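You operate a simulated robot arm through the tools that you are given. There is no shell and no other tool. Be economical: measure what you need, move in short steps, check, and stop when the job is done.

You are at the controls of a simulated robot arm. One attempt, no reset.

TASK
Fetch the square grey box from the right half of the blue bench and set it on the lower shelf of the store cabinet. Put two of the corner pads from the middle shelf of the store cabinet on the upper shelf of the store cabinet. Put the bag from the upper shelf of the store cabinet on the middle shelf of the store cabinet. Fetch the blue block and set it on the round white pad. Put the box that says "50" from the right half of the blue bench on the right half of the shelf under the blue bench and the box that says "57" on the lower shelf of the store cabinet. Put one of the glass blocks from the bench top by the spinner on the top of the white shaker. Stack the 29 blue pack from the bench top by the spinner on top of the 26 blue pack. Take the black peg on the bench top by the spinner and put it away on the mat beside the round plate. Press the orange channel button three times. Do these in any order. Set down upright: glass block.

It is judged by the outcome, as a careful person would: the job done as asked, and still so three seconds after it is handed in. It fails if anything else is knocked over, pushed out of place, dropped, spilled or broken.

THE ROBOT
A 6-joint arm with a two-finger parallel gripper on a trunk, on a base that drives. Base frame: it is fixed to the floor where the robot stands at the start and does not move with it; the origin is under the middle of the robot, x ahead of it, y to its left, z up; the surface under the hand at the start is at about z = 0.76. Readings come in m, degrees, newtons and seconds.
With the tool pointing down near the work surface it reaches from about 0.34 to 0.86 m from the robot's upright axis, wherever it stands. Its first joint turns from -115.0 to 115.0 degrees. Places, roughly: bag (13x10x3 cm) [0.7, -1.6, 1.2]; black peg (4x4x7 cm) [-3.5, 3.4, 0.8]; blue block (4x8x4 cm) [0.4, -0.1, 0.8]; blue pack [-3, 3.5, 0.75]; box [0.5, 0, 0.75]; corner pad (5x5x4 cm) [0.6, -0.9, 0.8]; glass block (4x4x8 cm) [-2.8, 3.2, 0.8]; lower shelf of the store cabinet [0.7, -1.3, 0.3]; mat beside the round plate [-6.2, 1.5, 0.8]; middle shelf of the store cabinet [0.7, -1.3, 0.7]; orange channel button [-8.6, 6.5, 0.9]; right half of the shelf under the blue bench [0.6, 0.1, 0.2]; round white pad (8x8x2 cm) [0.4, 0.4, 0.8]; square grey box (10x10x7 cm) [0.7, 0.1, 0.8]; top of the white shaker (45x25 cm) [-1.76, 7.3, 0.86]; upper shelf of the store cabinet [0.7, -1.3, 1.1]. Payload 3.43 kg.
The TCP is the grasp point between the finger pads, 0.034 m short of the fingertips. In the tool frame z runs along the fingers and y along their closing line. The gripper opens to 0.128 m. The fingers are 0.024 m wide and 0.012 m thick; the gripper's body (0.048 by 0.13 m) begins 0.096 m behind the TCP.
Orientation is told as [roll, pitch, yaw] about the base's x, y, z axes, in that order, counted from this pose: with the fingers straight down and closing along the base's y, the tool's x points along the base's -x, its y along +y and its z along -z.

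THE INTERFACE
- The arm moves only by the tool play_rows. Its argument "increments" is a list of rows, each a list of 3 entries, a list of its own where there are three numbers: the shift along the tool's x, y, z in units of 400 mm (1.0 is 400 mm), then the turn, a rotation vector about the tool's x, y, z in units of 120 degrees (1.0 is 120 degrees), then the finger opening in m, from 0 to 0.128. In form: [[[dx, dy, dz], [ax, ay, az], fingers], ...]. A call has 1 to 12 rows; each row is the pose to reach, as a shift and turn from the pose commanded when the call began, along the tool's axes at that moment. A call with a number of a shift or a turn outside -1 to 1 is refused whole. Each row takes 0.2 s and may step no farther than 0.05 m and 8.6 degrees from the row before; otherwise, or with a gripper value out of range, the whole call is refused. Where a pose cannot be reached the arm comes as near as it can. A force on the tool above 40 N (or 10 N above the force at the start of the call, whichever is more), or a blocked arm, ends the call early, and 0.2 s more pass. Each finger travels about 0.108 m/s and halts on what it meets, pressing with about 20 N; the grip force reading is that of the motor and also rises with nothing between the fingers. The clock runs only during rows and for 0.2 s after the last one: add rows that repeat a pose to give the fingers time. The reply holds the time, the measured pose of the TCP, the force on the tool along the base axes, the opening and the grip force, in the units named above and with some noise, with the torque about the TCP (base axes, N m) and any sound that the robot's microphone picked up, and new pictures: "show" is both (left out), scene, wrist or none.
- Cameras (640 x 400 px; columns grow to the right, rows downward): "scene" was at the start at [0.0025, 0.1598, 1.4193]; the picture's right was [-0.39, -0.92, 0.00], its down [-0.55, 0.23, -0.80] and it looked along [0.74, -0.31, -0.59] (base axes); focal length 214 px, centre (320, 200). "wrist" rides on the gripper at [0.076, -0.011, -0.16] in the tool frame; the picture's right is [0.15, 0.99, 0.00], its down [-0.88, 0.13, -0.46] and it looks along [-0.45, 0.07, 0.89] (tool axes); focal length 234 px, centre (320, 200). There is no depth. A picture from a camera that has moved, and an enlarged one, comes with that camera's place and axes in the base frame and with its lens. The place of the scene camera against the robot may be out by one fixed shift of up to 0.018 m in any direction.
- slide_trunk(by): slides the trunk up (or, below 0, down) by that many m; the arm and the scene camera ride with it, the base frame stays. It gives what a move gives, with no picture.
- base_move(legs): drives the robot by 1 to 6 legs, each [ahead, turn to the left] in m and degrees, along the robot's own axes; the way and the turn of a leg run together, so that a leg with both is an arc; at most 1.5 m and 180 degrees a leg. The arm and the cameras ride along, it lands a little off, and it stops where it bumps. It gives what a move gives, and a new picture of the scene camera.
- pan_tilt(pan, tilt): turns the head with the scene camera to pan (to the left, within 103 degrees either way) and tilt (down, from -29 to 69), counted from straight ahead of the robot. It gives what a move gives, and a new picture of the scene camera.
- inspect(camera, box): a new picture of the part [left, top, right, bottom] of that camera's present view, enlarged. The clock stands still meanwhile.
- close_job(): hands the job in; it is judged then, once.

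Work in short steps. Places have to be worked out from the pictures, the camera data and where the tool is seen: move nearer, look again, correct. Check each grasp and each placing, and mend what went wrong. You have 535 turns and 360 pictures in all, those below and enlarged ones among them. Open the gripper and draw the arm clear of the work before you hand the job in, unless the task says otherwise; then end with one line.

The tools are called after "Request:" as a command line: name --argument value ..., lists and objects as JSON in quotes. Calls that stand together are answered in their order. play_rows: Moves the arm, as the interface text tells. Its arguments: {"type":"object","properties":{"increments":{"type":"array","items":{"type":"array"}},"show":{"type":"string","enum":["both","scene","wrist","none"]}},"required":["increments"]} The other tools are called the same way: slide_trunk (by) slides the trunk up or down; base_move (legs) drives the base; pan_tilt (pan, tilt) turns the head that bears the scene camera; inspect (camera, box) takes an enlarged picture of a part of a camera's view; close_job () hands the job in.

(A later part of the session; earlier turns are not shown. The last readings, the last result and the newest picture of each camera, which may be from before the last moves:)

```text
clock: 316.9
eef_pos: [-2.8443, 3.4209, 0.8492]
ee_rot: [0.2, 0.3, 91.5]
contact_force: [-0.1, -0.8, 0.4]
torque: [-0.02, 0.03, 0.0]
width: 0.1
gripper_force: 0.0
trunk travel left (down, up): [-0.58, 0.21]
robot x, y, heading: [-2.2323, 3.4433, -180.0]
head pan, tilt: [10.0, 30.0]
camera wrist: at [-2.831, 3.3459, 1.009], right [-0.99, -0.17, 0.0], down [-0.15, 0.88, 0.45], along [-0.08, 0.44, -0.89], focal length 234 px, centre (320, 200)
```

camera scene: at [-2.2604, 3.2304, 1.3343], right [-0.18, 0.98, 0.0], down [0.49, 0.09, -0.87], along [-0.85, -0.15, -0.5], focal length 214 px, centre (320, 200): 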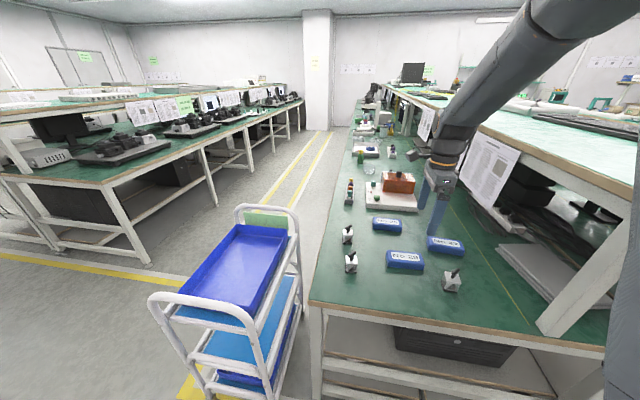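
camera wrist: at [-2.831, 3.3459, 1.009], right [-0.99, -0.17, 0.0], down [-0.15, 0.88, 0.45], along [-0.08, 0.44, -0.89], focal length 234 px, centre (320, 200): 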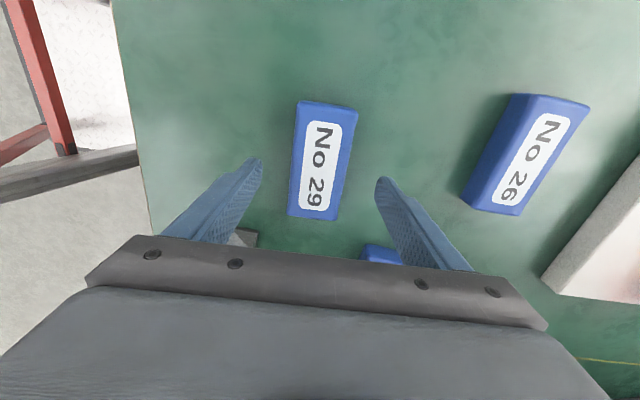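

Well centred. I lower carefully, in steps, feeling for the bench.

Request:
play_rows --increments '[[[0, 0.003, 0.07], [0, 0, 0], 0.1], [[0, 0.003, 0.13], [0, 0, 0], 0.1], [[0, 0.003, 0.16], [0, 0, 0], 0.1]]' --show "wrist"

```text
clock: 317.8
eef_pos: [-2.8478, 3.4214, 0.795]
ee_rot: [0.5, 0.2, 91.4]
contact_force: [7.2, -0.4, 22.6]
torque: [0.26, -1.55, -0.08]
width: 0.1037
gripper_force: 3.0
trunk travel left (down, up): [-0.58, 0.21]
robot x, y, heading: [-2.2293, 3.4401, -179.7]
head pan, tilt: [10.0, 30.0]
stopped in row 3: the force on the tool passed its limit at 62 N (the readings are from after the stop); the commanded pose is now the measured one
camera wrist: at [-2.8336, 3.3455, 0.9545], right [-0.99, -0.17, 0.01], down [-0.15, 0.88, 0.45], along [-0.08, 0.44, -0.89], focal length 234 px, centre (320, 200)
```

wrist: 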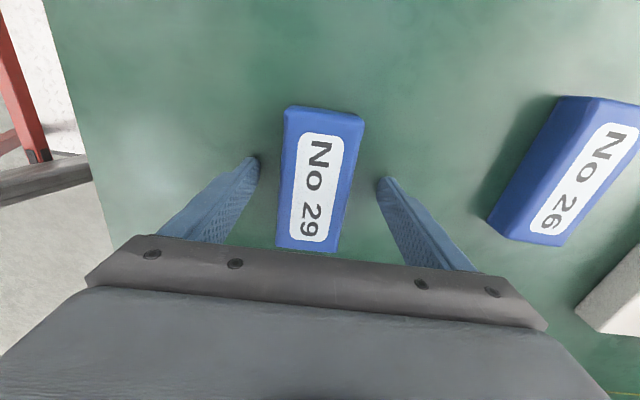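

Fingertips met the bench (z≈0.761). I raise 4 mm and close.

Request:
play_rows --increments '[[[0, 0, -0.01], [0, 0, 0], 0.1], [[0, 0, -0.01], [0, 0, 0], 0.06], [[0, 0, -0.01], [0, 0, 0], 0.03], [[0, 0, -0.01], [0, 0, 0], 0.03]]' --show "none"

Request:
play_rows --increments '[[[0, 0, -0.05], [0, 0, 0], 0.03], [[0, 0, -0.14], [0, 0, 0], 0.03], [[0, 0, -0.25], [0, 0, 0], 0.03]]' --show "wrist"

```text
clock: 318.8
eef_pos: [-2.8492, 3.4208, 0.7969]
ee_rot: [0.4, 0.5, 91.6]
contact_force: [0.6, 0.4, 0.8]
torque: [0.0, 0.02, 0.02]
width: 0.0573
gripper_force: 20.1
trunk travel left (down, up): [-0.58, 0.21]
robot x, y, heading: [-2.2283, 3.4424, -179.5]
head pan, tilt: [10.0, 30.0]
```

```text
clock: 319.6
eef_pos: [-2.8472, 3.4225, 0.8971]
ee_rot: [0.3, 0.3, 91.5]
contact_force: [0.3, -0.7, -1.1]
torque: [-0.02, -0.02, 0.01]
width: 0.0573
gripper_force: 19.2
trunk travel left (down, up): [-0.58, 0.21]
robot x, y, heading: [-2.229, 3.4401, -179.8]
head pan, tilt: [10.0, 30.0]
camera wrist: at [-2.8339, 3.3467, 1.057], right [-0.98, -0.17, 0.01], down [-0.15, 0.88, 0.45], along [-0.08, 0.44, -0.89], focal length 234 px, centre (320, 200)
```

wrist: 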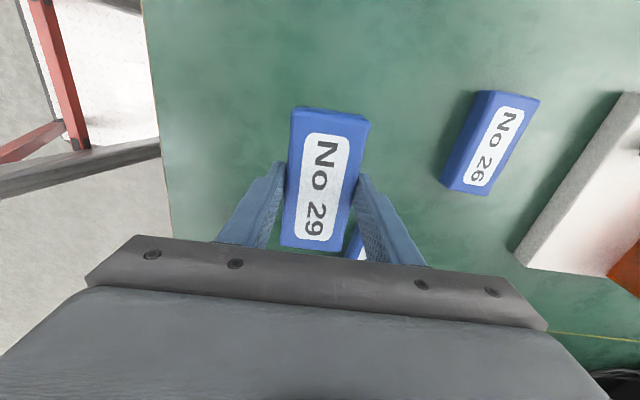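

Held. I zoom on pack 26 for its top-face corners.

Request:
inspect --camera "wrist" --box '[420, 75, 560, 210]'

```text
2.96 times, centred on (490, 142) of wrist
camera zoom: at [-2.8339, 3.3467, 1.057], right [-0.98, -0.17, 0.01], down [-0.15, 0.88, 0.45], along [-0.08, 0.44, -0.89], focal length 694 px, centre (-184, 370)
```

zoom: 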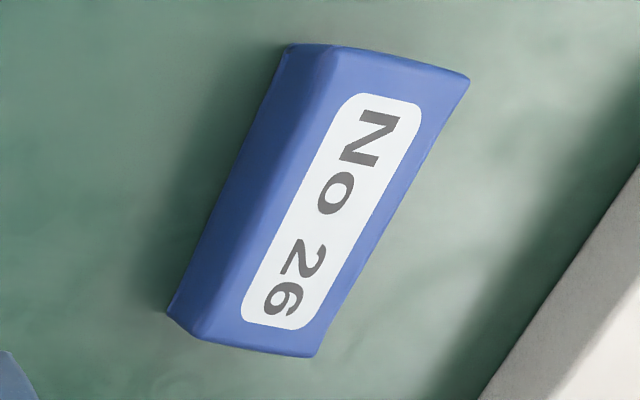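

26's top centre ≈ [-3.041,3.380], yaw ≈0. I carry pack 29 over it.

Request:
play_rows --increments '[[[0.02, 0.1, 0], [0, 0, 0.006], 0.03], [[0.04, 0.2, 0], [0, 0, 0.0125], 0.03], [[0.06, 0.3, 0], [0, 0, 0.0125], 0.03], [[0.08, 0.4, 0], [0, 0, 0.0125], 0.03], [[0.0886, 0.487, 0], [0, 0, 0.0125], 0.03], [[0.0886, 0.487, 0.08], [0, 0, 0.0125], 0.03]]' --show "both"

```text
clock: 320.9
eef_pos: [-3.0421, 3.379, 0.8658]
ee_rot: [0.4, 0.3, 90.1]
contact_force: [0.1, 0.0, 0.1]
torque: [0.0, 0.01, 0.01]
width: 0.0574
gripper_force: 19.8
trunk travel left (down, up): [-0.58, 0.21]
robot x, y, heading: [-2.2289, 3.4417, -180.2]
head pan, tilt: [10.0, 30.0]
camera scene: at [-2.2601, 3.2304, 1.3343], right [-0.18, 0.98, 0.0], down [0.49, 0.09, -0.87], along [-0.85, -0.15, -0.5], focal length 214 px, centre (320, 200)
camera wrist: at [-3.0302, 3.3045, 1.0257], right [-0.99, -0.15, 0.01], down [-0.13, 0.88, 0.45], along [-0.07, 0.45, -0.89], focal length 234 px, centre (320, 200)
```

scene: 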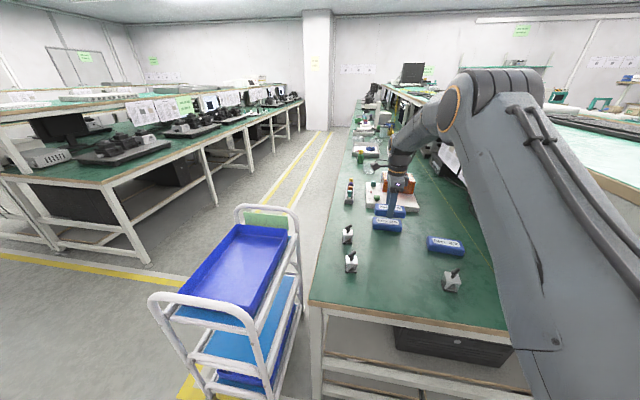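
wrist: 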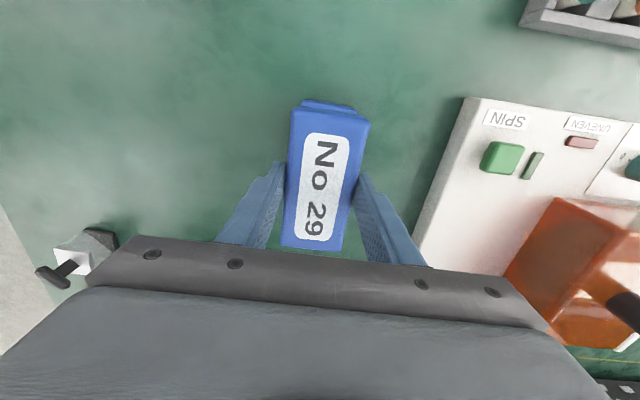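

Aligned. I lower until it touches 26.

Request:
play_rows --increments '[[[0, 0, 0.04], [0, 0, 0], 0.03], [[0, 0, 0.06], [0, 0, 0], 0.03], [[0, 0, 0.068], [0, 0, 0], 0.03], [[0, 0, 0.076], [0, 0, 0], 0.03], [[0, 0, 0.084], [0, 0, 0], 0.03]]' --show "none"

```text
clock: 322.1
eef_pos: [-3.0427, 3.3798, 0.832]
ee_rot: [0.4, 0.3, 90.0]
contact_force: [-0.4, 0.0, 0.5]
torque: [0.01, -0.03, 0.0]
width: 0.0573
gripper_force: 19.8
trunk travel left (down, up): [-0.58, 0.21]
robot x, y, heading: [-2.2287, 3.4399, -180.0]
head pan, tilt: [10.0, 30.0]
```

Request:
play_rows --increments '[[[0, 0, 0.005], [0, 0, 0], 0.03], [[0, 0, 0.01], [0, 0, 0], 0.03], [[0, 0, 0.015], [0, 0, 0], 0.03], [[0, 0, 0.02], [0, 0, 0], 0.03]]' --show "none"

```text
clock: 323.1
eef_pos: [-3.0413, 3.3799, 0.8261]
ee_rot: [0.3, 0.3, 90.0]
contact_force: [3.0, -0.1, 9.8]
torque: [0.07, -0.38, -0.03]
width: 0.0573
gripper_force: 19.9
trunk travel left (down, up): [-0.58, 0.21]
robot x, y, heading: [-2.2295, 3.4387, -180.2]
head pan, tilt: [10.0, 30.0]
```

Contact at 0.826 (26's top ≈0.79). I open and lift off.

Request:
play_rows --increments '[[[0, 0, -0.003], [0, 0, 0], 0.08], [[0, 0, -0.003], [0, 0, 0], 0.09], [[0, 0, -0.08], [0, 0, 0], 0.09], [[0, 0, -0.18], [0, 0, 0], 0.09], [[0, 0, -0.3], [0, 0, 0], 0.09]]' --show "wrist"

```text
clock: 324.4
eef_pos: [-3.0417, 3.3807, 0.9441]
ee_rot: [0.3, 0.3, 90.0]
contact_force: [-0.1, -0.8, 0.5]
torque: [-0.01, -0.04, -0.02]
width: 0.09
gripper_force: 0.1
trunk travel left (down, up): [-0.58, 0.21]
robot x, y, heading: [-2.2354, 3.4414, -179.9]
head pan, tilt: [10.0, 30.0]
camera wrist: at [-3.0296, 3.3051, 1.1043], right [-0.99, -0.15, 0.01], down [-0.13, 0.88, 0.45], along [-0.07, 0.45, -0.89], focal length 234 px, centre (320, 200)
```

wrist: 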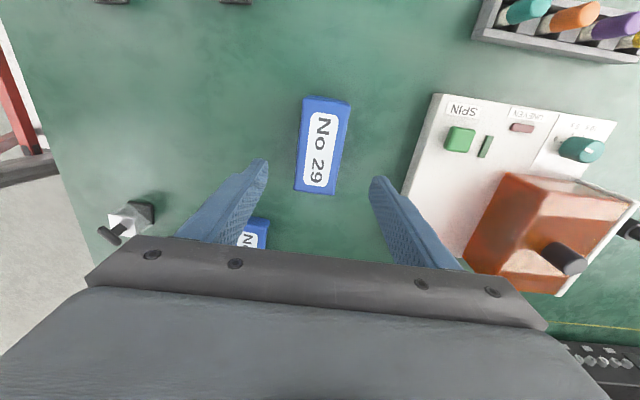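

Stack is good. Now the glass block near the right edge (≈[-2.765,3.54]); I move above it.

Request:
play_rows --increments '[[[-0.05, -0.1, -0.03], [0, 0, 0], 0.09], [[-0.1, -0.2, -0.03], [0, 0, 0], 0.09], [[-0.15, -0.3, -0.03], [0, 0, 0], 0.09], [[-0.2, -0.4, -0.03], [0, 0, 0], 0.09], [[-0.26, -0.5, -0.03], [0, 0, 0], 0.09], [[-0.33, -0.6, -0.03], [0, 0, 0], 0.09], [[-0.4, -0.69, -0.03], [0, 0, 0], 0.09]]' --show "both"

```text
clock: 325.9
eef_pos: [-2.7644, 3.5415, 0.9545]
ee_rot: [0.3, 0.3, 89.9]
contact_force: [0.0, -0.5, -0.2]
torque: [0.0, -0.04, 0.0]
width: 0.0898
gripper_force: 0.1
trunk travel left (down, up): [-0.58, 0.21]
robot x, y, heading: [-2.2309, 3.4421, -179.8]
head pan, tilt: [10.0, 30.0]
camera scene: at [-2.2608, 3.2302, 1.3342], right [-0.18, 0.98, 0.0], down [0.49, 0.09, -0.87], along [-0.85, -0.15, -0.5], focal length 214 px, centre (320, 200)
camera wrist: at [-2.753, 3.466, 1.1148], right [-0.99, -0.15, 0.01], down [-0.13, 0.88, 0.45], along [-0.07, 0.45, -0.89], focal length 234 px, centre (320, 200)
```

scene: 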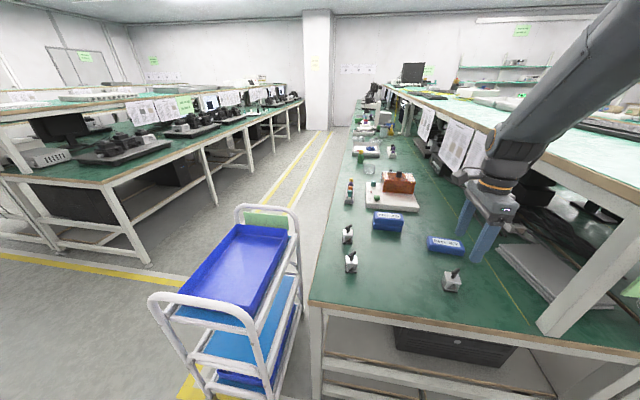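
wrist: 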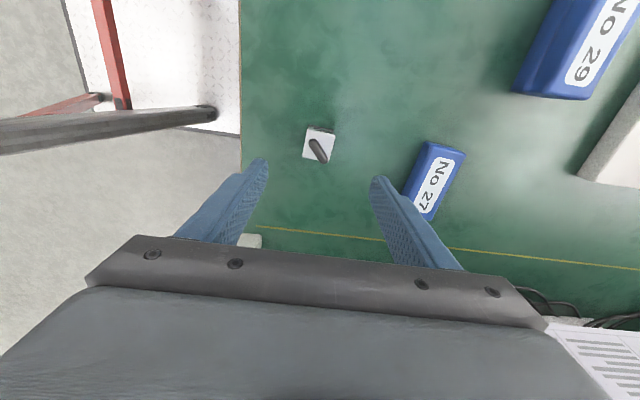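

Request:
inspect --camera "wrist" --box '[285, 115, 355, 175]'

```text
6.67 times, centred on (320, 145) of wrist
camera zoom: at [-2.753, 3.466, 1.1148], right [-0.99, -0.15, 0.01], down [-0.13, 0.88, 0.45], along [-0.07, 0.45, -0.89], focal length 1561 px, centre (320, 567)
```

zoom: 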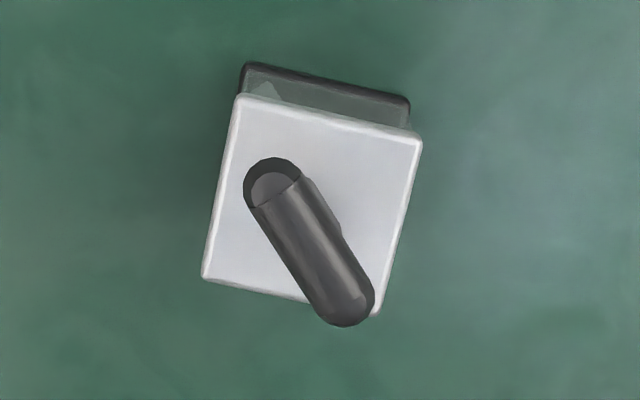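

Glass block: centre ≈ [-2.7635,3.5435], yaw ≈ -4.3°, side ≈0.037. I descend and grip it.

Request:
play_rows --increments '[[[-0.005, -0.0025, 0.1], [0, 0, 0.02], 0.08], [[-0.005, -0.0025, 0.2], [0, 0, 0.035], 0.08], [[-0.005, -0.0025, 0.3], [0, 0, 0.035], 0.08], [[-0.005, -0.0025, 0.384], [0, 0, 0.035], 0.08]]' --show "wrist"

```text
clock: 326.9
eef_pos: [-2.7658, 3.542, 0.8022]
ee_rot: [0.3, 0.3, 85.8]
contact_force: [0.0, -0.1, 1.4]
torque: [0.03, 0.03, 0.0]
width: 0.0799
gripper_force: 0.1
trunk travel left (down, up): [-0.58, 0.21]
robot x, y, heading: [-2.2283, 3.4429, -179.8]
head pan, tilt: [10.0, 30.0]
camera wrist: at [-2.7594, 3.4668, 0.9609], right [-1.0, -0.07, 0.01], down [-0.06, 0.89, 0.45], along [-0.04, 0.45, -0.89], focal length 234 px, centre (320, 200)
```

wrist: 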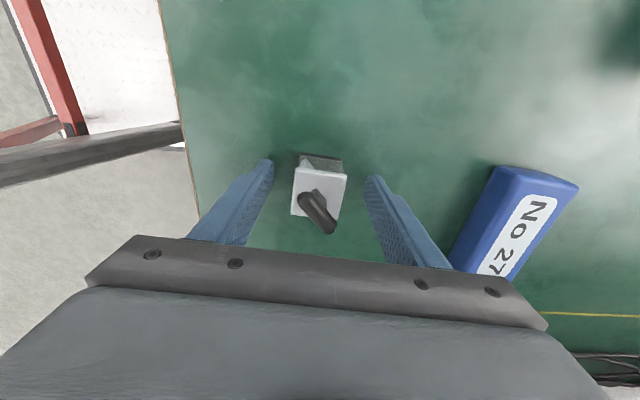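

I close and lift.

Request:
play_rows --increments '[[[0, 0, 0], [0, 0, 0], 0.03], [[0, 0, 0], [0, 0, 0], 0.015], [[0, 0, 0], [0, 0, 0], 0.015], [[0, 0, -0.05], [0, 0, 0], 0.015], [[0, 0, -0.15], [0, 0, 0], 0.015], [[0, 0, -0.27], [0, 0, 0], 0.015], [[0, 0, -0.38], [0, 0, 0], 0.015]]' --show "wrist"

```text
clock: 328.6
eef_pos: [-2.7644, 3.5444, 0.9544]
ee_rot: [0.3, 0.4, 85.7]
contact_force: [-0.5, 0.3, -1.9]
torque: [-0.02, -0.02, -0.02]
width: 0.0375
gripper_force: 20.4
trunk travel left (down, up): [-0.58, 0.21]
robot x, y, heading: [-2.2311, 3.4456, -179.9]
head pan, tilt: [10.0, 30.0]
camera wrist: at [-2.7585, 3.4676, 1.1135], right [-1.0, -0.07, 0.01], down [-0.06, 0.89, 0.45], along [-0.04, 0.45, -0.89], focal length 234 px, centre (320, 200)
```

wrist: 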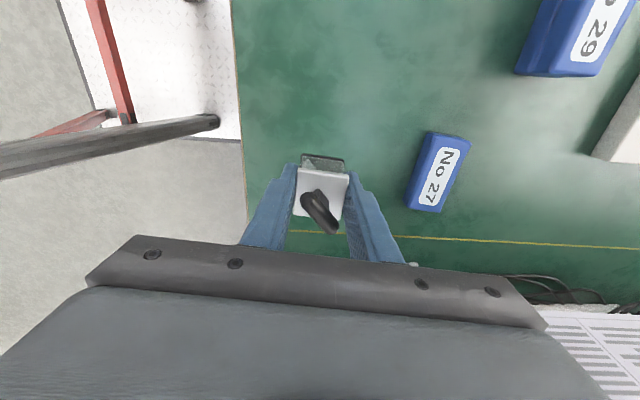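

Held. I back off and turn toward +y, drive on and look for the white shaker.

Request:
base_move --legs '[[-0.8, 0], [0, -90], [1.2, 0]]'

Request:
pan_tilt --pan 15 --tilt 15

```text
clock: 342.4
eef_pos: [-1.3614, 5.1847, 0.953]
ee_rot: [0.3, 0.2, -3.1]
contact_force: [0.3, 0.5, -0.3]
torque: [-0.01, -0.01, 0.02]
width: 0.0373
gripper_force: 19.5
trunk travel left (down, up): [-0.58, 0.21]
robot x, y, heading: [-1.4534, 4.6524, 90.9]
head pan, tilt: [10.0, 30.0]
camera scene: at [-1.6597, 4.6777, 1.3343], right [0.98, 0.19, 0.0], down [0.1, -0.49, -0.87], along [-0.17, 0.85, -0.5], focal length 214 px, centre (320, 200)
```

scene: 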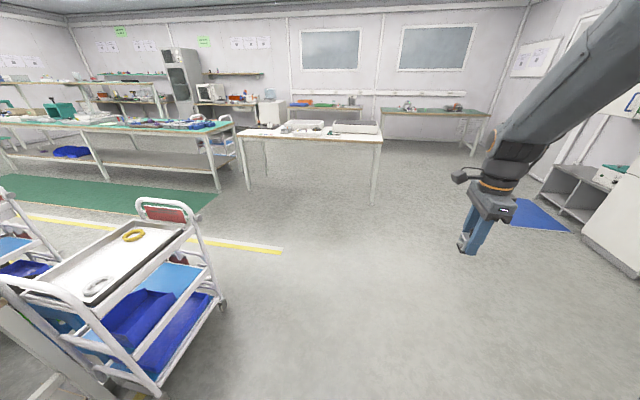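

```text
clock: 343.1
eef_pos: [-1.3618, 5.185, 0.9522]
ee_rot: [0.4, 0.2, -3.1]
contact_force: [-0.1, 0.3, -0.8]
torque: [-0.03, 0.0, 0.02]
width: 0.0374
gripper_force: 20.1
trunk travel left (down, up): [-0.58, 0.21]
robot x, y, heading: [-1.4534, 4.6529, 91.1]
head pan, tilt: [15.0, 15.0]
camera scene: at [-1.6681, 4.6787, 1.3584], right [0.96, 0.28, 0.0], down [0.07, -0.25, -0.97], along [-0.27, 0.93, -0.26], focal length 214 px, centre (320, 200)
```

scene: 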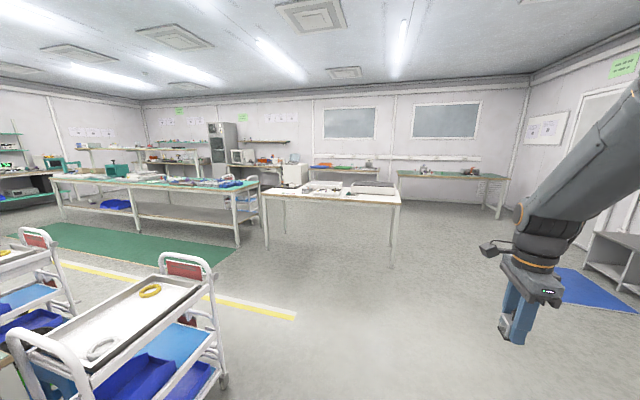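

Request:
inspect --camera "scene" --box '[250, 160, 420, 270]'

```text
3.64 times, centred on (335, 215) of scene
camera zoom: at [-1.6681, 4.6787, 1.3584], right [0.96, 0.28, 0.0], down [0.07, -0.25, -0.97], along [-0.27, 0.93, -0.26], focal length 780 px, centre (266, 146)
```

zoom: 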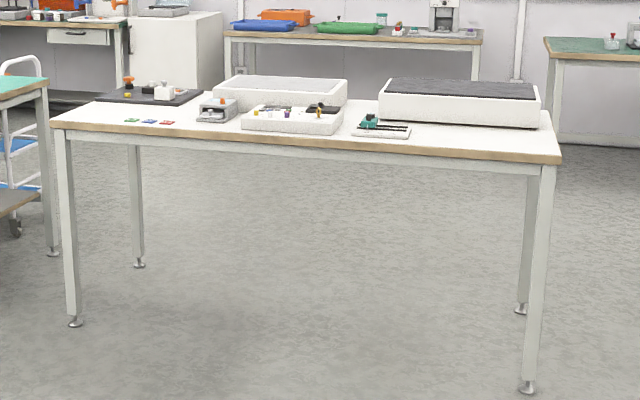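

The shaker is the white box with a dark top at the right of the white table, centre ≈ [-1.76,7.33]. I raise the trunk 0.1 and drive up to the table.

Request:
slide_trunk --by 0.1

Request:
base_move --legs '[[0, 10.5], [1.0, 0], [0.75, 0], [0, -11.5]]'

Request:
pan_tilt --pan -5 --tilt 30

```text
clock: 344.4
eef_pos: [-1.3612, 5.1851, 1.0532]
ee_rot: [0.3, 0.3, -3.2]
contact_force: [0.5, 0.5, -1.7]
torque: [0.01, -0.02, 0.0]
width: 0.0372
gripper_force: 20.0
trunk travel left (down, up): [-0.68, 0.11]
robot x, y, heading: [-1.4546, 4.6513, 90.9]
head pan, tilt: [15.0, 15.0]
```

```text
clock: 354.7
eef_pos: [-1.696, 6.8931, 1.0535]
ee_rot: [0.2, 0.3, -4.3]
contact_force: [-0.2, -0.4, -1.2]
torque: [0.01, 0.0, -0.02]
width: 0.0374
gripper_force: 20.3
trunk travel left (down, up): [-0.68, 0.11]
robot x, y, heading: [-1.7985, 6.3612, 90.1]
head pan, tilt: [15.0, 15.0]
camera scene: at [-2.0144, 6.366, 1.4585], right [0.97, 0.26, 0.0], down [0.07, -0.25, -0.97], along [-0.25, 0.93, -0.26], focal length 214 px, centre (320, 200)
```

scene: 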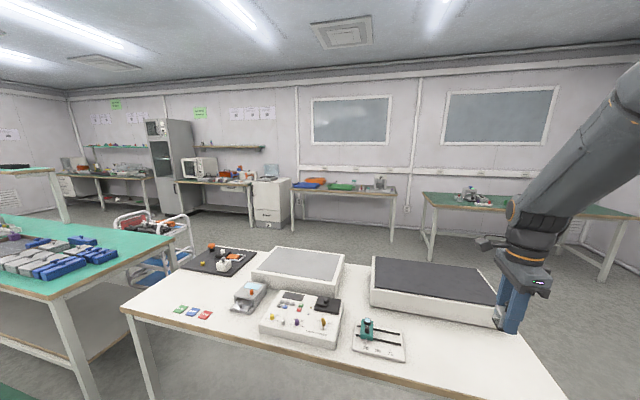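

```text
clock: 355.6
eef_pos: [-1.6959, 6.8931, 1.0529]
ee_rot: [0.3, 0.4, -4.3]
contact_force: [-0.3, 0.3, -1.9]
torque: [-0.02, 0.01, -0.01]
width: 0.0374
gripper_force: 19.9
trunk travel left (down, up): [-0.68, 0.11]
robot x, y, heading: [-1.7966, 6.3606, 90.2]
head pan, tilt: [-5.0, 30.0]
camera scene: at [-1.9823, 6.3659, 1.4343], right [1.0, -0.09, 0.0], down [-0.04, -0.5, -0.87], along [0.07, 0.86, -0.5], focal length 214 px, centre (320, 200)
```

scene: 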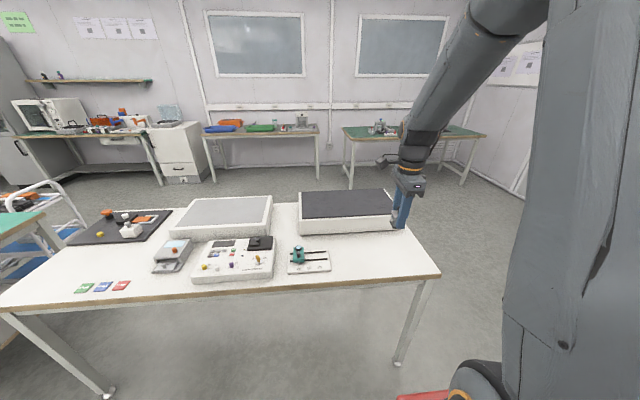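

The right device with dark top matches the shaker's place. I drive 0.15 m nearer and extend over its top.

Request:
base_move --legs '[[0.15, 0]]'

Request:
play_rows --increments '[[[0, 0.1, 0], [0, 0, 0], 0.015], [[0, 0.2, 0], [0, 0, 0], 0.015], [[-0.02, 0.3, 0], [0, 0, 0], 0.015], [[-0.04, 0.4, 0], [0, 0, 0], 0.015], [[-0.04, 0.5, 0.03], [0, 0, 0], 0.015], [[-0.04, 0.56, 0.1], [0, 0, 0], 0.015], [[-0.04, 0.56, 0.2], [0, 0, 0], 0.015]]' --show "both"

```text
clock: 356.9
eef_pos: [-1.6964, 7.0433, 1.0536]
ee_rot: [0.3, 0.2, -4.4]
contact_force: [0.1, -0.3, -0.4]
torque: [-0.01, 0.0, 0.04]
width: 0.0377
gripper_force: 20.1
trunk travel left (down, up): [-0.68, 0.11]
robot x, y, heading: [-1.8003, 6.5085, 89.8]
head pan, tilt: [-5.0, 30.0]
camera scene: at [-1.9822, 6.5162, 1.4343], right [1.0, -0.09, 0.0], down [-0.04, -0.5, -0.87], along [0.08, 0.86, -0.5], focal length 214 px, centre (320, 200)
```

scene: 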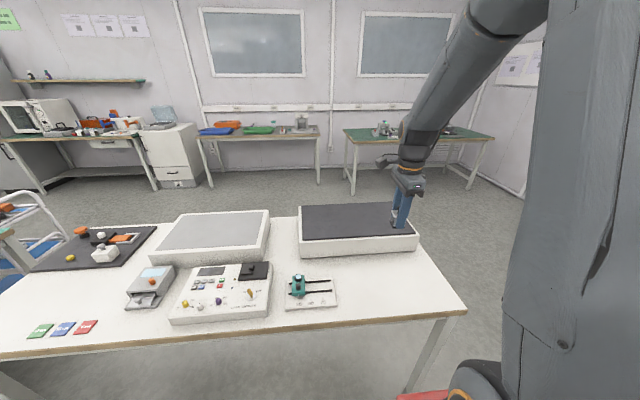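

```text
clock: 358.5
eef_pos: [-1.6632, 7.2661, 0.975]
ee_rot: [0.4, 0.4, -4.3]
contact_force: [0.3, 0.7, -0.9]
torque: [0.0, 0.0, 0.02]
width: 0.0374
gripper_force: 19.8
trunk travel left (down, up): [-0.68, 0.11]
robot x, y, heading: [-1.7977, 6.5091, 89.9]
head pan, tilt: [-5.0, 30.0]
camera scene: at [-1.9822, 6.516, 1.4343], right [1.0, -0.09, 0.0], down [-0.04, -0.5, -0.87], along [0.08, 0.86, -0.5], focal length 214 px, centre (320, 200)
camera wrist: at [-1.7395, 7.2585, 1.1353], right [-0.07, 1.0, 0.01], down [0.89, 0.06, 0.45], along [0.45, 0.04, -0.89], focal length 234 px, centre (320, 200)
```

scene: 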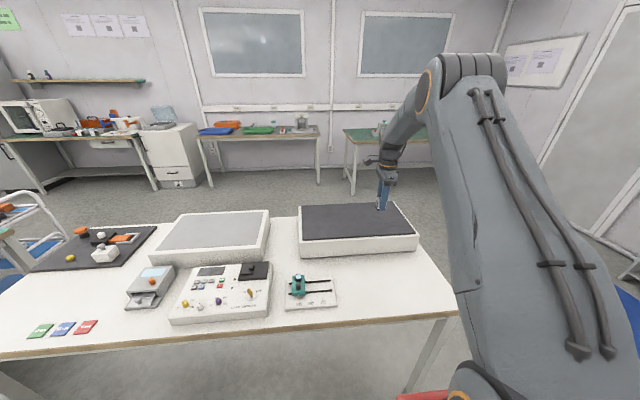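
wrist: 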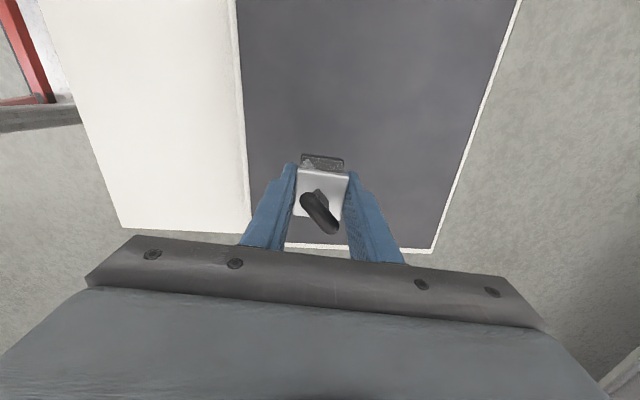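

Over the dark top with good margins. I lower to contact.

Request:
play_rows --increments '[[[0.05, 0, 0.05], [0, 0, 0], 0.015], [[0.1, 0, 0.12], [0, 0, 0], 0.015], [[0.1, 0, 0.15], [0, 0, 0], 0.015], [[0.1, 0, 0.16], [0, 0, 0], 0.015], [[0.1, 0, 0.17], [0, 0, 0], 0.015]]' --show "none"

```text
clock: 359.7
eef_pos: [-1.7041, 7.2697, 0.9075]
ee_rot: [0.3, 0.2, -4.4]
contact_force: [0.0, 0.5, -1.6]
torque: [0.01, -0.02, -0.02]
width: 0.0373
gripper_force: 20.2
trunk travel left (down, up): [-0.68, 0.11]
robot x, y, heading: [-1.801, 6.5117, 90.1]
head pan, tilt: [-5.0, 30.0]
```

Request:
play_rows --increments '[[[0, 0, 0.006], [0, 0, 0], 0.015], [[0, 0, 0.012], [0, 0, 0], 0.015], [[0, 0, 0.018], [0, 0, 0], 0.015], [[0, 0, 0.024], [0, 0, 0], 0.015], [[0, 0, 0.03], [0, 0, 0], 0.015]]' --show "none"

```text
clock: 360.9
eef_pos: [-1.7045, 7.2706, 0.8958]
ee_rot: [0.6, 0.3, -4.4]
contact_force: [0.3, 0.8, 24.0]
torque: [-0.59, -0.13, -0.02]
width: 0.0378
gripper_force: 19.5
trunk travel left (down, up): [-0.68, 0.11]
robot x, y, heading: [-1.7976, 6.5122, 90.1]
head pan, tilt: [-5.0, 30.0]
```

Contact (24 N). I ease 2 mm, open and rise.

Request:
play_rows --increments '[[[0, 0, -0.004], [0, 0, 0], 0.015], [[0, 0, -0.004], [0, 0, 0], 0.06], [[0, 0, -0.004], [0, 0, 0], 0.07], [[0, 0, -0.1], [0, 0, 0], 0.07], [[0, 0, -0.2], [0, 0, 0], 0.07], [[0, 0, -0.32], [0, 0, 0], 0.07]]' --show "wrist"

```text
clock: 362.3
eef_pos: [-1.7059, 7.2689, 1.0206]
ee_rot: [0.2, 0.2, -4.5]
contact_force: [-0.5, 0.2, -0.1]
torque: [0.0, 0.01, -0.01]
width: 0.0699
gripper_force: 0.0
trunk travel left (down, up): [-0.68, 0.11]
robot x, y, heading: [-1.8018, 6.5107, 89.9]
head pan, tilt: [-5.0, 30.0]
camera wrist: at [-1.7813, 7.2614, 1.1822], right [-0.07, 1.0, 0.01], down [0.89, 0.06, 0.45], along [0.45, 0.04, -0.89], focal length 234 px, centre (320, 200)
```

wrist: 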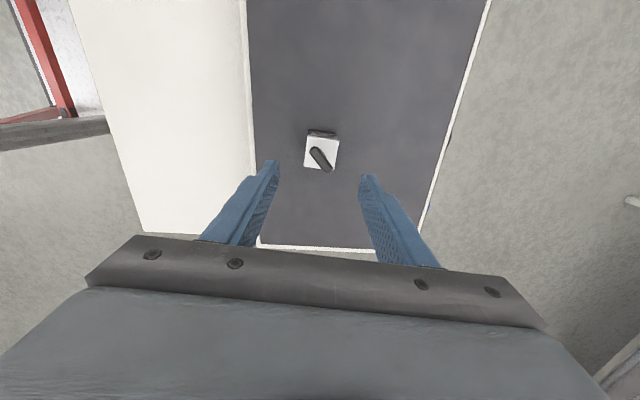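

Glass block stands on the shaker. Next, the black peg: I retract the arm and drive back round to the aisle in front of the spinner bench.

Request:
play_rows --increments '[[[0, -0.1, 0], [0, 0, 0], 0.1], [[0, -0.2, 0], [0, 0, 0], 0.1], [[0, -0.3, 0], [0, 0, 0], 0.1], [[0, -0.4, 0], [0, 0, 0], 0.1], [[0, -0.5, 0], [0, 0, 0], 0.1]]' --show "none"

Request:
base_move --legs '[[-0.5, 0], [0, 180], [1.3, 0], [1.3, 0], [1.26, 0], [0, -90]]'

Request:
pan_tilt --pan 0 --tilt 25

```text
clock: 363.5
eef_pos: [-1.7203, 7.0691, 1.0201]
ee_rot: [0.3, 0.3, -4.4]
contact_force: [-0.2, 0.8, -1.3]
torque: [-0.04, 0.02, -0.01]
width: 0.1
gripper_force: 0.1
trunk travel left (down, up): [-0.68, 0.11]
robot x, y, heading: [-1.799, 6.5092, 90.0]
head pan, tilt: [-5.0, 30.0]
```

```text
clock: 395.8
eef_pos: [-2.3392, 2.2594, 1.023]
ee_rot: [0.3, 0.3, 85.5]
contact_force: [0.0, 0.0, 0.1]
torque: [-0.01, -0.01, 0.0]
width: 0.1002
gripper_force: 0.1
trunk travel left (down, up): [-0.68, 0.11]
robot x, y, heading: [-1.7822, 2.1788, 179.8]
head pan, tilt: [-5.0, 30.0]
camera scene: at [-1.785, 1.9899, 1.4343], right [0.09, 1.0, 0.0], down [0.5, -0.04, -0.87], along [-0.86, 0.08, -0.5], focal length 214 px, centre (320, 200)
```

scene: 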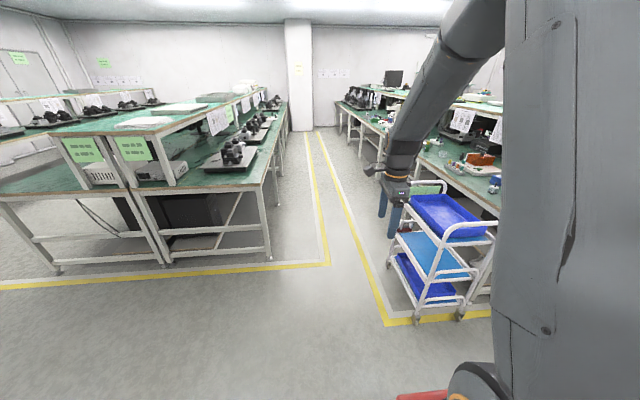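

```text
clock: 396.4
eef_pos: [-2.3395, 2.2588, 1.022]
ee_rot: [0.3, 0.3, 85.5]
contact_force: [0.3, -1.0, 1.2]
torque: [-0.02, 0.01, -0.03]
width: 0.0999
gripper_force: 0.1
trunk travel left (down, up): [-0.68, 0.11]
robot x, y, heading: [-1.7828, 2.1793, 179.9]
head pan, tilt: [0.0, 25.0]
camera scene: at [-1.787, 1.9821, 1.4422], right [0.0, 1.0, 0.0], down [0.42, 0.0, -0.91], along [-0.91, 0.0, -0.42], focal length 214 px, centre (320, 200)
```

scene: 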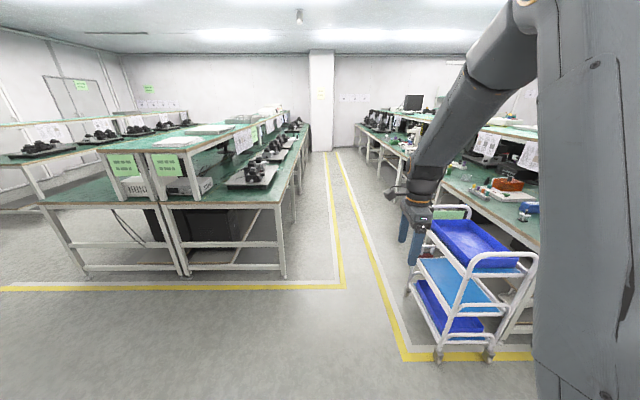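

Lane is clear (y≈1.65 to 2.68). I drive 1.75 m along and turn to face the spinner bench.

Request:
base_move --legs '[[1.0, 0], [0.76, 0], [0, -90]]'

```text
clock: 409.1
eef_pos: [-3.4481, 2.7457, 1.0218]
ee_rot: [0.3, 0.3, -4.7]
contact_force: [1.0, -0.5, -0.2]
torque: [0.02, -0.01, -0.03]
width: 0.1001
gripper_force: 0.0
trunk travel left (down, up): [-0.68, 0.11]
robot x, y, heading: [-3.5319, 2.191, 89.6]
head pan, tilt: [0.0, 25.0]
camera scene: at [-3.7214, 2.1975, 1.4423], right [1.0, -0.01, 0.0], down [0.0, -0.42, -0.91], along [0.01, 0.91, -0.42], focal length 214 px, centre (320, 200)
```

scene: 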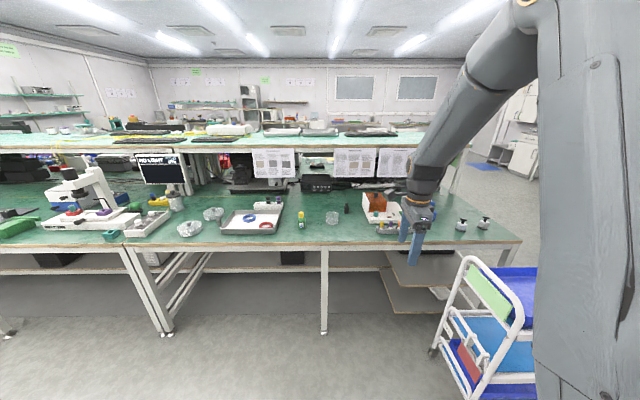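

Request:
inspect --camera "scene" --box '[290, 170, 440, 255]'

```text
4.27 times, centred on (365, 212) of scene
camera zoom: at [-3.7214, 2.1975, 1.4423], right [1.0, -0.01, 0.0], down [0.0, -0.42, -0.91], along [0.01, 0.91, -0.42], focal length 915 px, centre (128, 147)
```

zoom: 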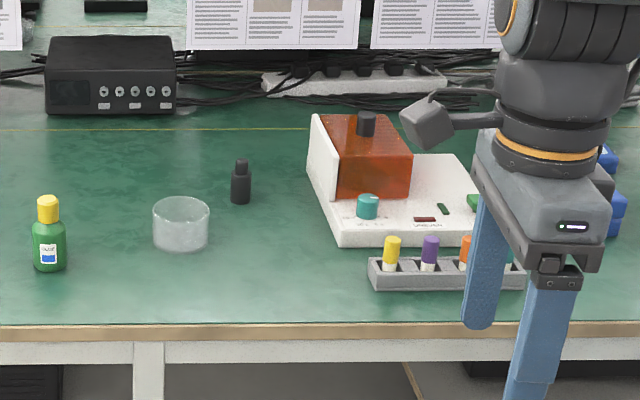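

The black peg stands alone at ≈[-3.53,3.47]. I drive 0.5 m forward and move above it.

Request:
base_move --legs '[[0.5, 0]]'

Request:
play_rows --increments '[[[0.1, 0.1, 0], [0, 0, 0], 0.1], [[0.17, 0.2, 0], [0, 0, 0], 0.1], [[0.22, 0.3, 0], [0, 0, 0], 0.1], [[0.24, 0.4, 0.03], [0, 0, 0], 0.1], [[0.24, 0.46, 0.1], [0, 0, 0], 0.1]]' --show "wrist"

```text
clock: 412.0
eef_pos: [-3.4426, 3.2459, 1.0214]
ee_rot: [0.3, 0.4, -4.9]
contact_force: [-0.5, -1.2, 0.7]
torque: [0.02, 0.02, -0.04]
width: 0.0998
gripper_force: 0.1
trunk travel left (down, up): [-0.68, 0.11]
robot x, y, heading: [-3.5278, 2.6921, 89.6]
head pan, tilt: [0.0, 25.0]
camera scene: at [-3.7172, 2.6979, 1.4423], right [1.0, -0.01, 0.0], down [0.0, -0.42, -0.91], along [0.01, 0.91, -0.42], focal length 214 px, centre (320, 200)
```

scene: 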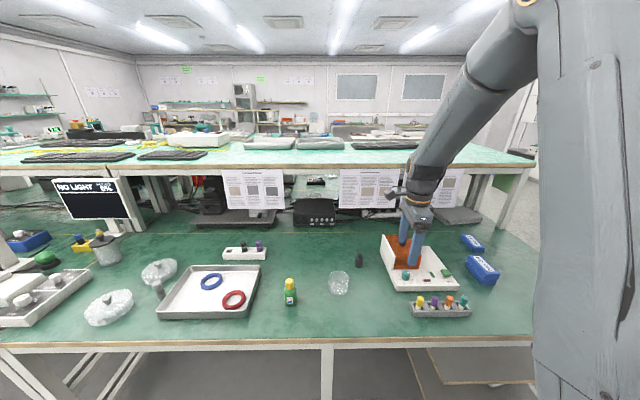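

```text
refused: row 1 steps farther than a row can; nothing moved
```

Request:
play_rows --increments '[[[0.07, 0.08, 0], [0, 0, 0], 0.1], [[0.14, 0.16, 0], [0, 0, 0], 0.1], [[0.2, 0.24, 0], [0, 0, 0], 0.1], [[0.24, 0.34, 0], [0, 0, 0], 0.1], [[0.24, 0.44, 0.04], [0, 0, 0], 0.1], [[0.24, 0.49, 0.12], [0, 0, 0], 0.1]]' --show "both"

```text
clock: 413.4
eef_pos: [-3.5197, 3.4504, 0.9762]
ee_rot: [0.4, 0.3, -4.9]
contact_force: [0.4, -0.3, 0.3]
torque: [0.03, -0.05, 0.01]
width: 0.1
gripper_force: 0.0
trunk travel left (down, up): [-0.68, 0.11]
robot x, y, heading: [-3.5273, 2.6895, 89.6]
head pan, tilt: [0.0, 25.0]
camera scene: at [-3.7172, 2.6974, 1.4423], right [1.0, -0.01, 0.0], down [0.0, -0.42, -0.91], along [0.01, 0.91, -0.42], focal length 214 px, centre (320, 200)
camera wrist: at [-3.597, 3.4434, 1.1365], right [-0.06, 1.0, 0.01], down [0.89, 0.05, 0.45], along [0.45, 0.03, -0.89], focal length 234 px, centre (320, 200)
```

scene: 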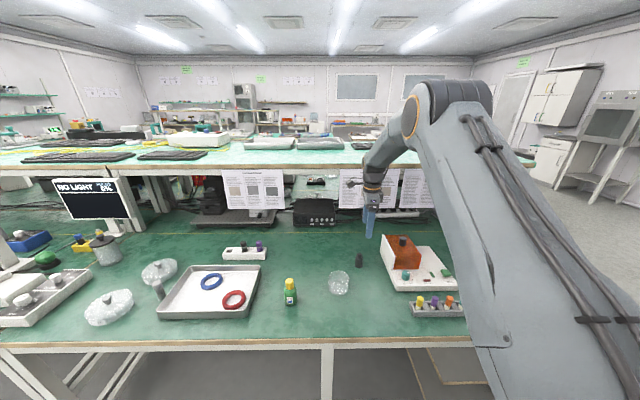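
wrist: 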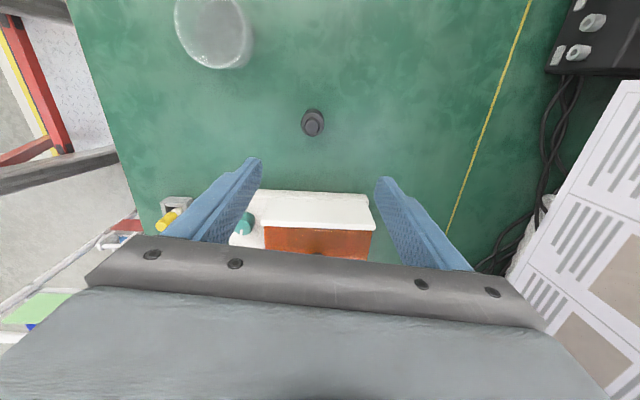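

Peg ≈ [-3.545,3.438]. I go down to z≈0.802 around it and close.

Request:
play_rows --increments '[[[0.03, -0.02, 0.08], [0, 0, 0], 0.08], [[0.061, -0.037, 0.16], [0, 0, 0], 0.08], [[0.061, -0.037, 0.26], [0, 0, 0], 0.08], [[0.061, -0.037, 0.36], [0, 0, 0], 0.08], [[0.061, -0.037, 0.4355], [0, 0, 0], 0.08]]' --show "wrist"

```text
clock: 414.6
eef_pos: [-3.5467, 3.4378, 0.8007]
ee_rot: [0.5, 0.4, -5.0]
contact_force: [0.6, 0.4, 0.0]
torque: [0.0, -0.01, -0.01]
width: 0.0799
gripper_force: 0.0
trunk travel left (down, up): [-0.68, 0.11]
robot x, y, heading: [-3.5278, 2.6865, 89.4]
head pan, tilt: [0.0, 25.0]
camera wrist: at [-3.6233, 3.4317, 0.9609], right [-0.06, 1.0, 0.01], down [0.89, 0.05, 0.45], along [0.45, 0.03, -0.89], focal length 234 px, centre (320, 200)
```

wrist: 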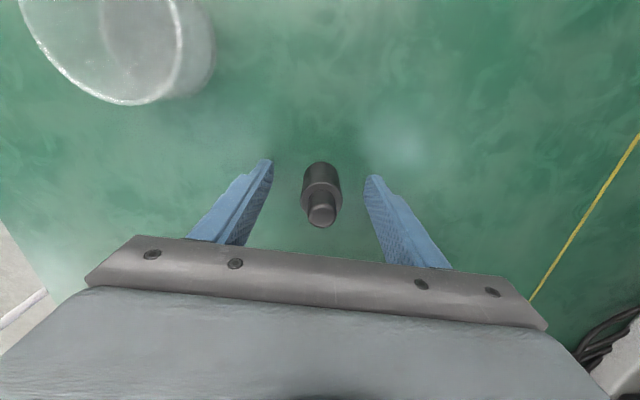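

Centred. Close and lift.

Request:
play_rows --increments '[[[0, 0, 0], [0, 0, 0], 0.03], [[0, 0, 0], [0, 0, 0], 0.01], [[0, 0, 0], [0, 0, 0], 0.01], [[0, 0, -0.05], [0, 0, 0], 0.01], [[0, 0, -0.15], [0, 0, 0], 0.01], [[0, 0, -0.27], [0, 0, 0], 0.01], [[0, -0.08, -0.38], [0, 0, 0], 0.01], [[0, -0.18, -0.42], [0, 0, 0], 0.01], [[0, -0.28, -0.42], [0, 0, 0], 0.01], [[0, -0.4, -0.42], [0, 0, 0], 0.01]]' --show "wrist"

```text
refused: row 7 steps farther than a row can; nothing moved
```

Request:
play_rows --increments '[[[0, 0, 0], [0, 0, 0], 0.03], [[0, 0, 0], [0, 0, 0], 0.01], [[0, 0, 0], [0, 0, 0], 0.01], [[0, 0, -0.05], [0, 0, 0], 0.01], [[0, 0, -0.15], [0, 0, 0], 0.01], [[0, 0, -0.27], [0, 0, 0], 0.01], [[0, 0, -0.38], [0, 0, 0], 0.01], [[0, -0.1, -0.42], [0, 0, 0], 0.01], [[0, -0.2, -0.42], [0, 0, 0], 0.01], [[0, -0.3, -0.42], [0, 0, 0], 0.01], [[0, -0.4, -0.42], [0, 0, 0], 0.01]]' --show "wrist"

```text
clock: 417.0
eef_pos: [-3.5617, 3.279, 0.9669]
ee_rot: [0.3, 0.3, -4.9]
contact_force: [0.5, 0.2, -4.2]
torque: [-0.05, 0.04, -0.03]
width: 0.0316
gripper_force: 21.0
trunk travel left (down, up): [-0.68, 0.11]
robot x, y, heading: [-3.5263, 2.688, 89.4]
head pan, tilt: [0.0, 25.0]
camera wrist: at [-3.6371, 3.2721, 1.1278], right [-0.06, 1.0, 0.01], down [0.89, 0.05, 0.45], along [0.45, 0.03, -0.89], focal length 234 px, centre (320, 200)
```

wrist: 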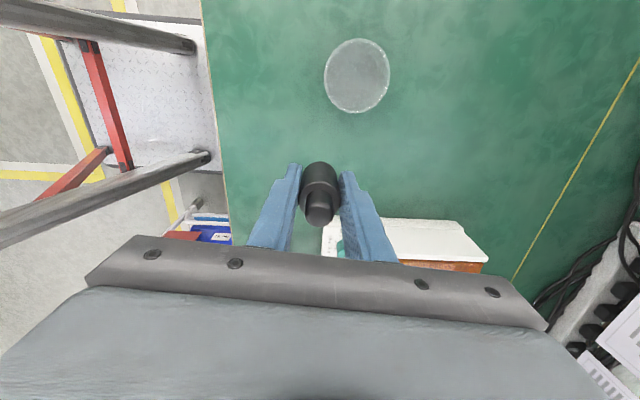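

Peg held. I back into the aisle, turn left, and drive toward x≈-6.2, then look at the mat area.

Request:
base_move --legs '[[-0.5, 0], [0, 90.5]]'

Request:
slide_trunk --by 0.1

Request:
base_move --legs '[[1.3, 0], [1.1, 0]]'

Request:
pan_tilt --pan 50 --tilt 30

```text
clock: 423.9
eef_pos: [-4.1185, 2.1401, 0.9685]
ee_rot: [0.3, 0.4, 86.5]
contact_force: [0.8, -0.3, -3.7]
torque: [-0.01, 0.0, -0.01]
width: 0.0317
gripper_force: 20.2
trunk travel left (down, up): [-0.68, 0.11]
robot x, y, heading: [-3.532, 2.1869, -178.9]
head pan, tilt: [0.0, 25.0]
camera scene: at [-3.5331, 1.992, 1.4423], right [-0.01, 1.0, 0.0], down [0.42, 0.01, -0.91], along [-0.91, -0.01, -0.42], focal length 214 px, centre (320, 200)
```

scene: 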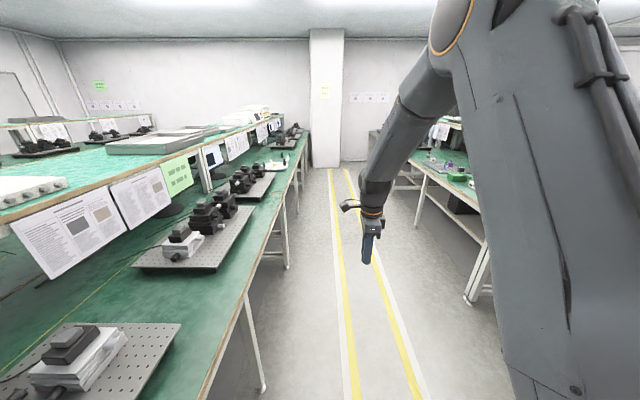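

```text
clock: 425.2
eef_pos: [-4.1204, 2.1403, 1.0676]
ee_rot: [0.3, 0.3, 86.6]
contact_force: [0.3, 0.6, -3.8]
torque: [-0.03, 0.0, 0.01]
width: 0.0319
gripper_force: 19.9
trunk travel left (down, up): [-0.78, 0.01]
robot x, y, heading: [-3.5302, 2.1883, -179.2]
head pan, tilt: [0.0, 25.0]
```

```text
clock: 436.9
eef_pos: [-6.5196, 2.0775, 1.0685]
ee_rot: [0.3, 0.3, 87.2]
contact_force: [-0.3, 0.3, -3.3]
torque: [-0.02, 0.0, 0.02]
width: 0.0315
gripper_force: 20.0
trunk travel left (down, up): [-0.78, 0.01]
robot x, y, heading: [-5.9314, 2.1369, -178.3]
head pan, tilt: [0.0, 25.0]
camera scene: at [-5.9031, 1.9388, 1.5423], right [-0.03, 1.0, 0.0], down [0.42, 0.01, -0.91], along [-0.91, -0.03, -0.42], focal length 214 px, centre (320, 200)
```

scene: 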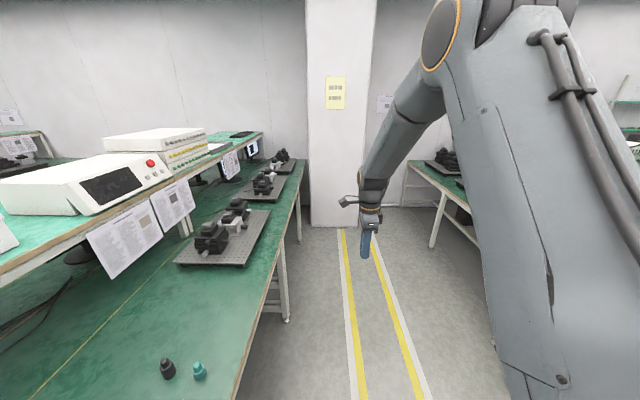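

```text
clock: 438.1
eef_pos: [-6.5198, 2.0775, 1.0679]
ee_rot: [0.4, 0.2, 87.3]
contact_force: [-0.3, 0.3, -2.3]
torque: [-0.04, 0.02, 0.0]
width: 0.0317
gripper_force: 19.7
trunk travel left (down, up): [-0.78, 0.01]
robot x, y, heading: [-5.9353, 2.1354, -178.4]
head pan, tilt: [50.0, 30.0]
camera scene: at [-5.8672, 1.8706, 1.5343], right [-0.78, 0.62, 0.0], down [0.31, 0.39, -0.87], along [-0.54, -0.68, -0.5], focal length 214 px, centre (320, 200)
```

scene: 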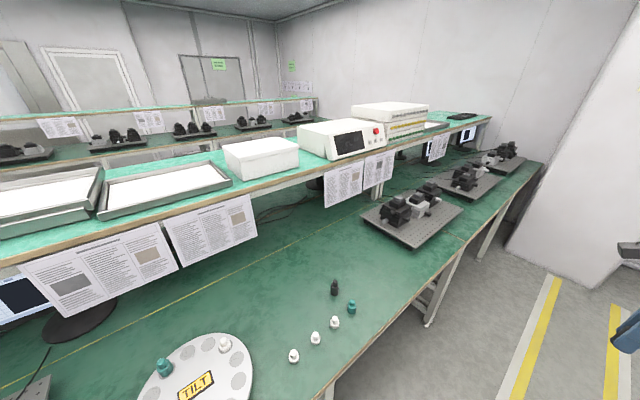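

Request:
inspect --camera "scene" --box '[120, 250, 400, 400]'

```text
2.29 times, centred on (260, 325) of scene
camera zoom: at [-5.8672, 1.8706, 1.5343], right [-0.78, 0.62, 0.0], down [0.31, 0.39, -0.87], along [-0.54, -0.68, -0.5], focal length 490 px, centre (457, -86)
```

zoom: 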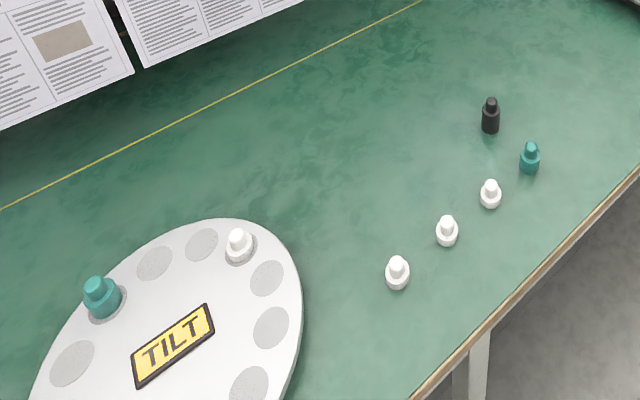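

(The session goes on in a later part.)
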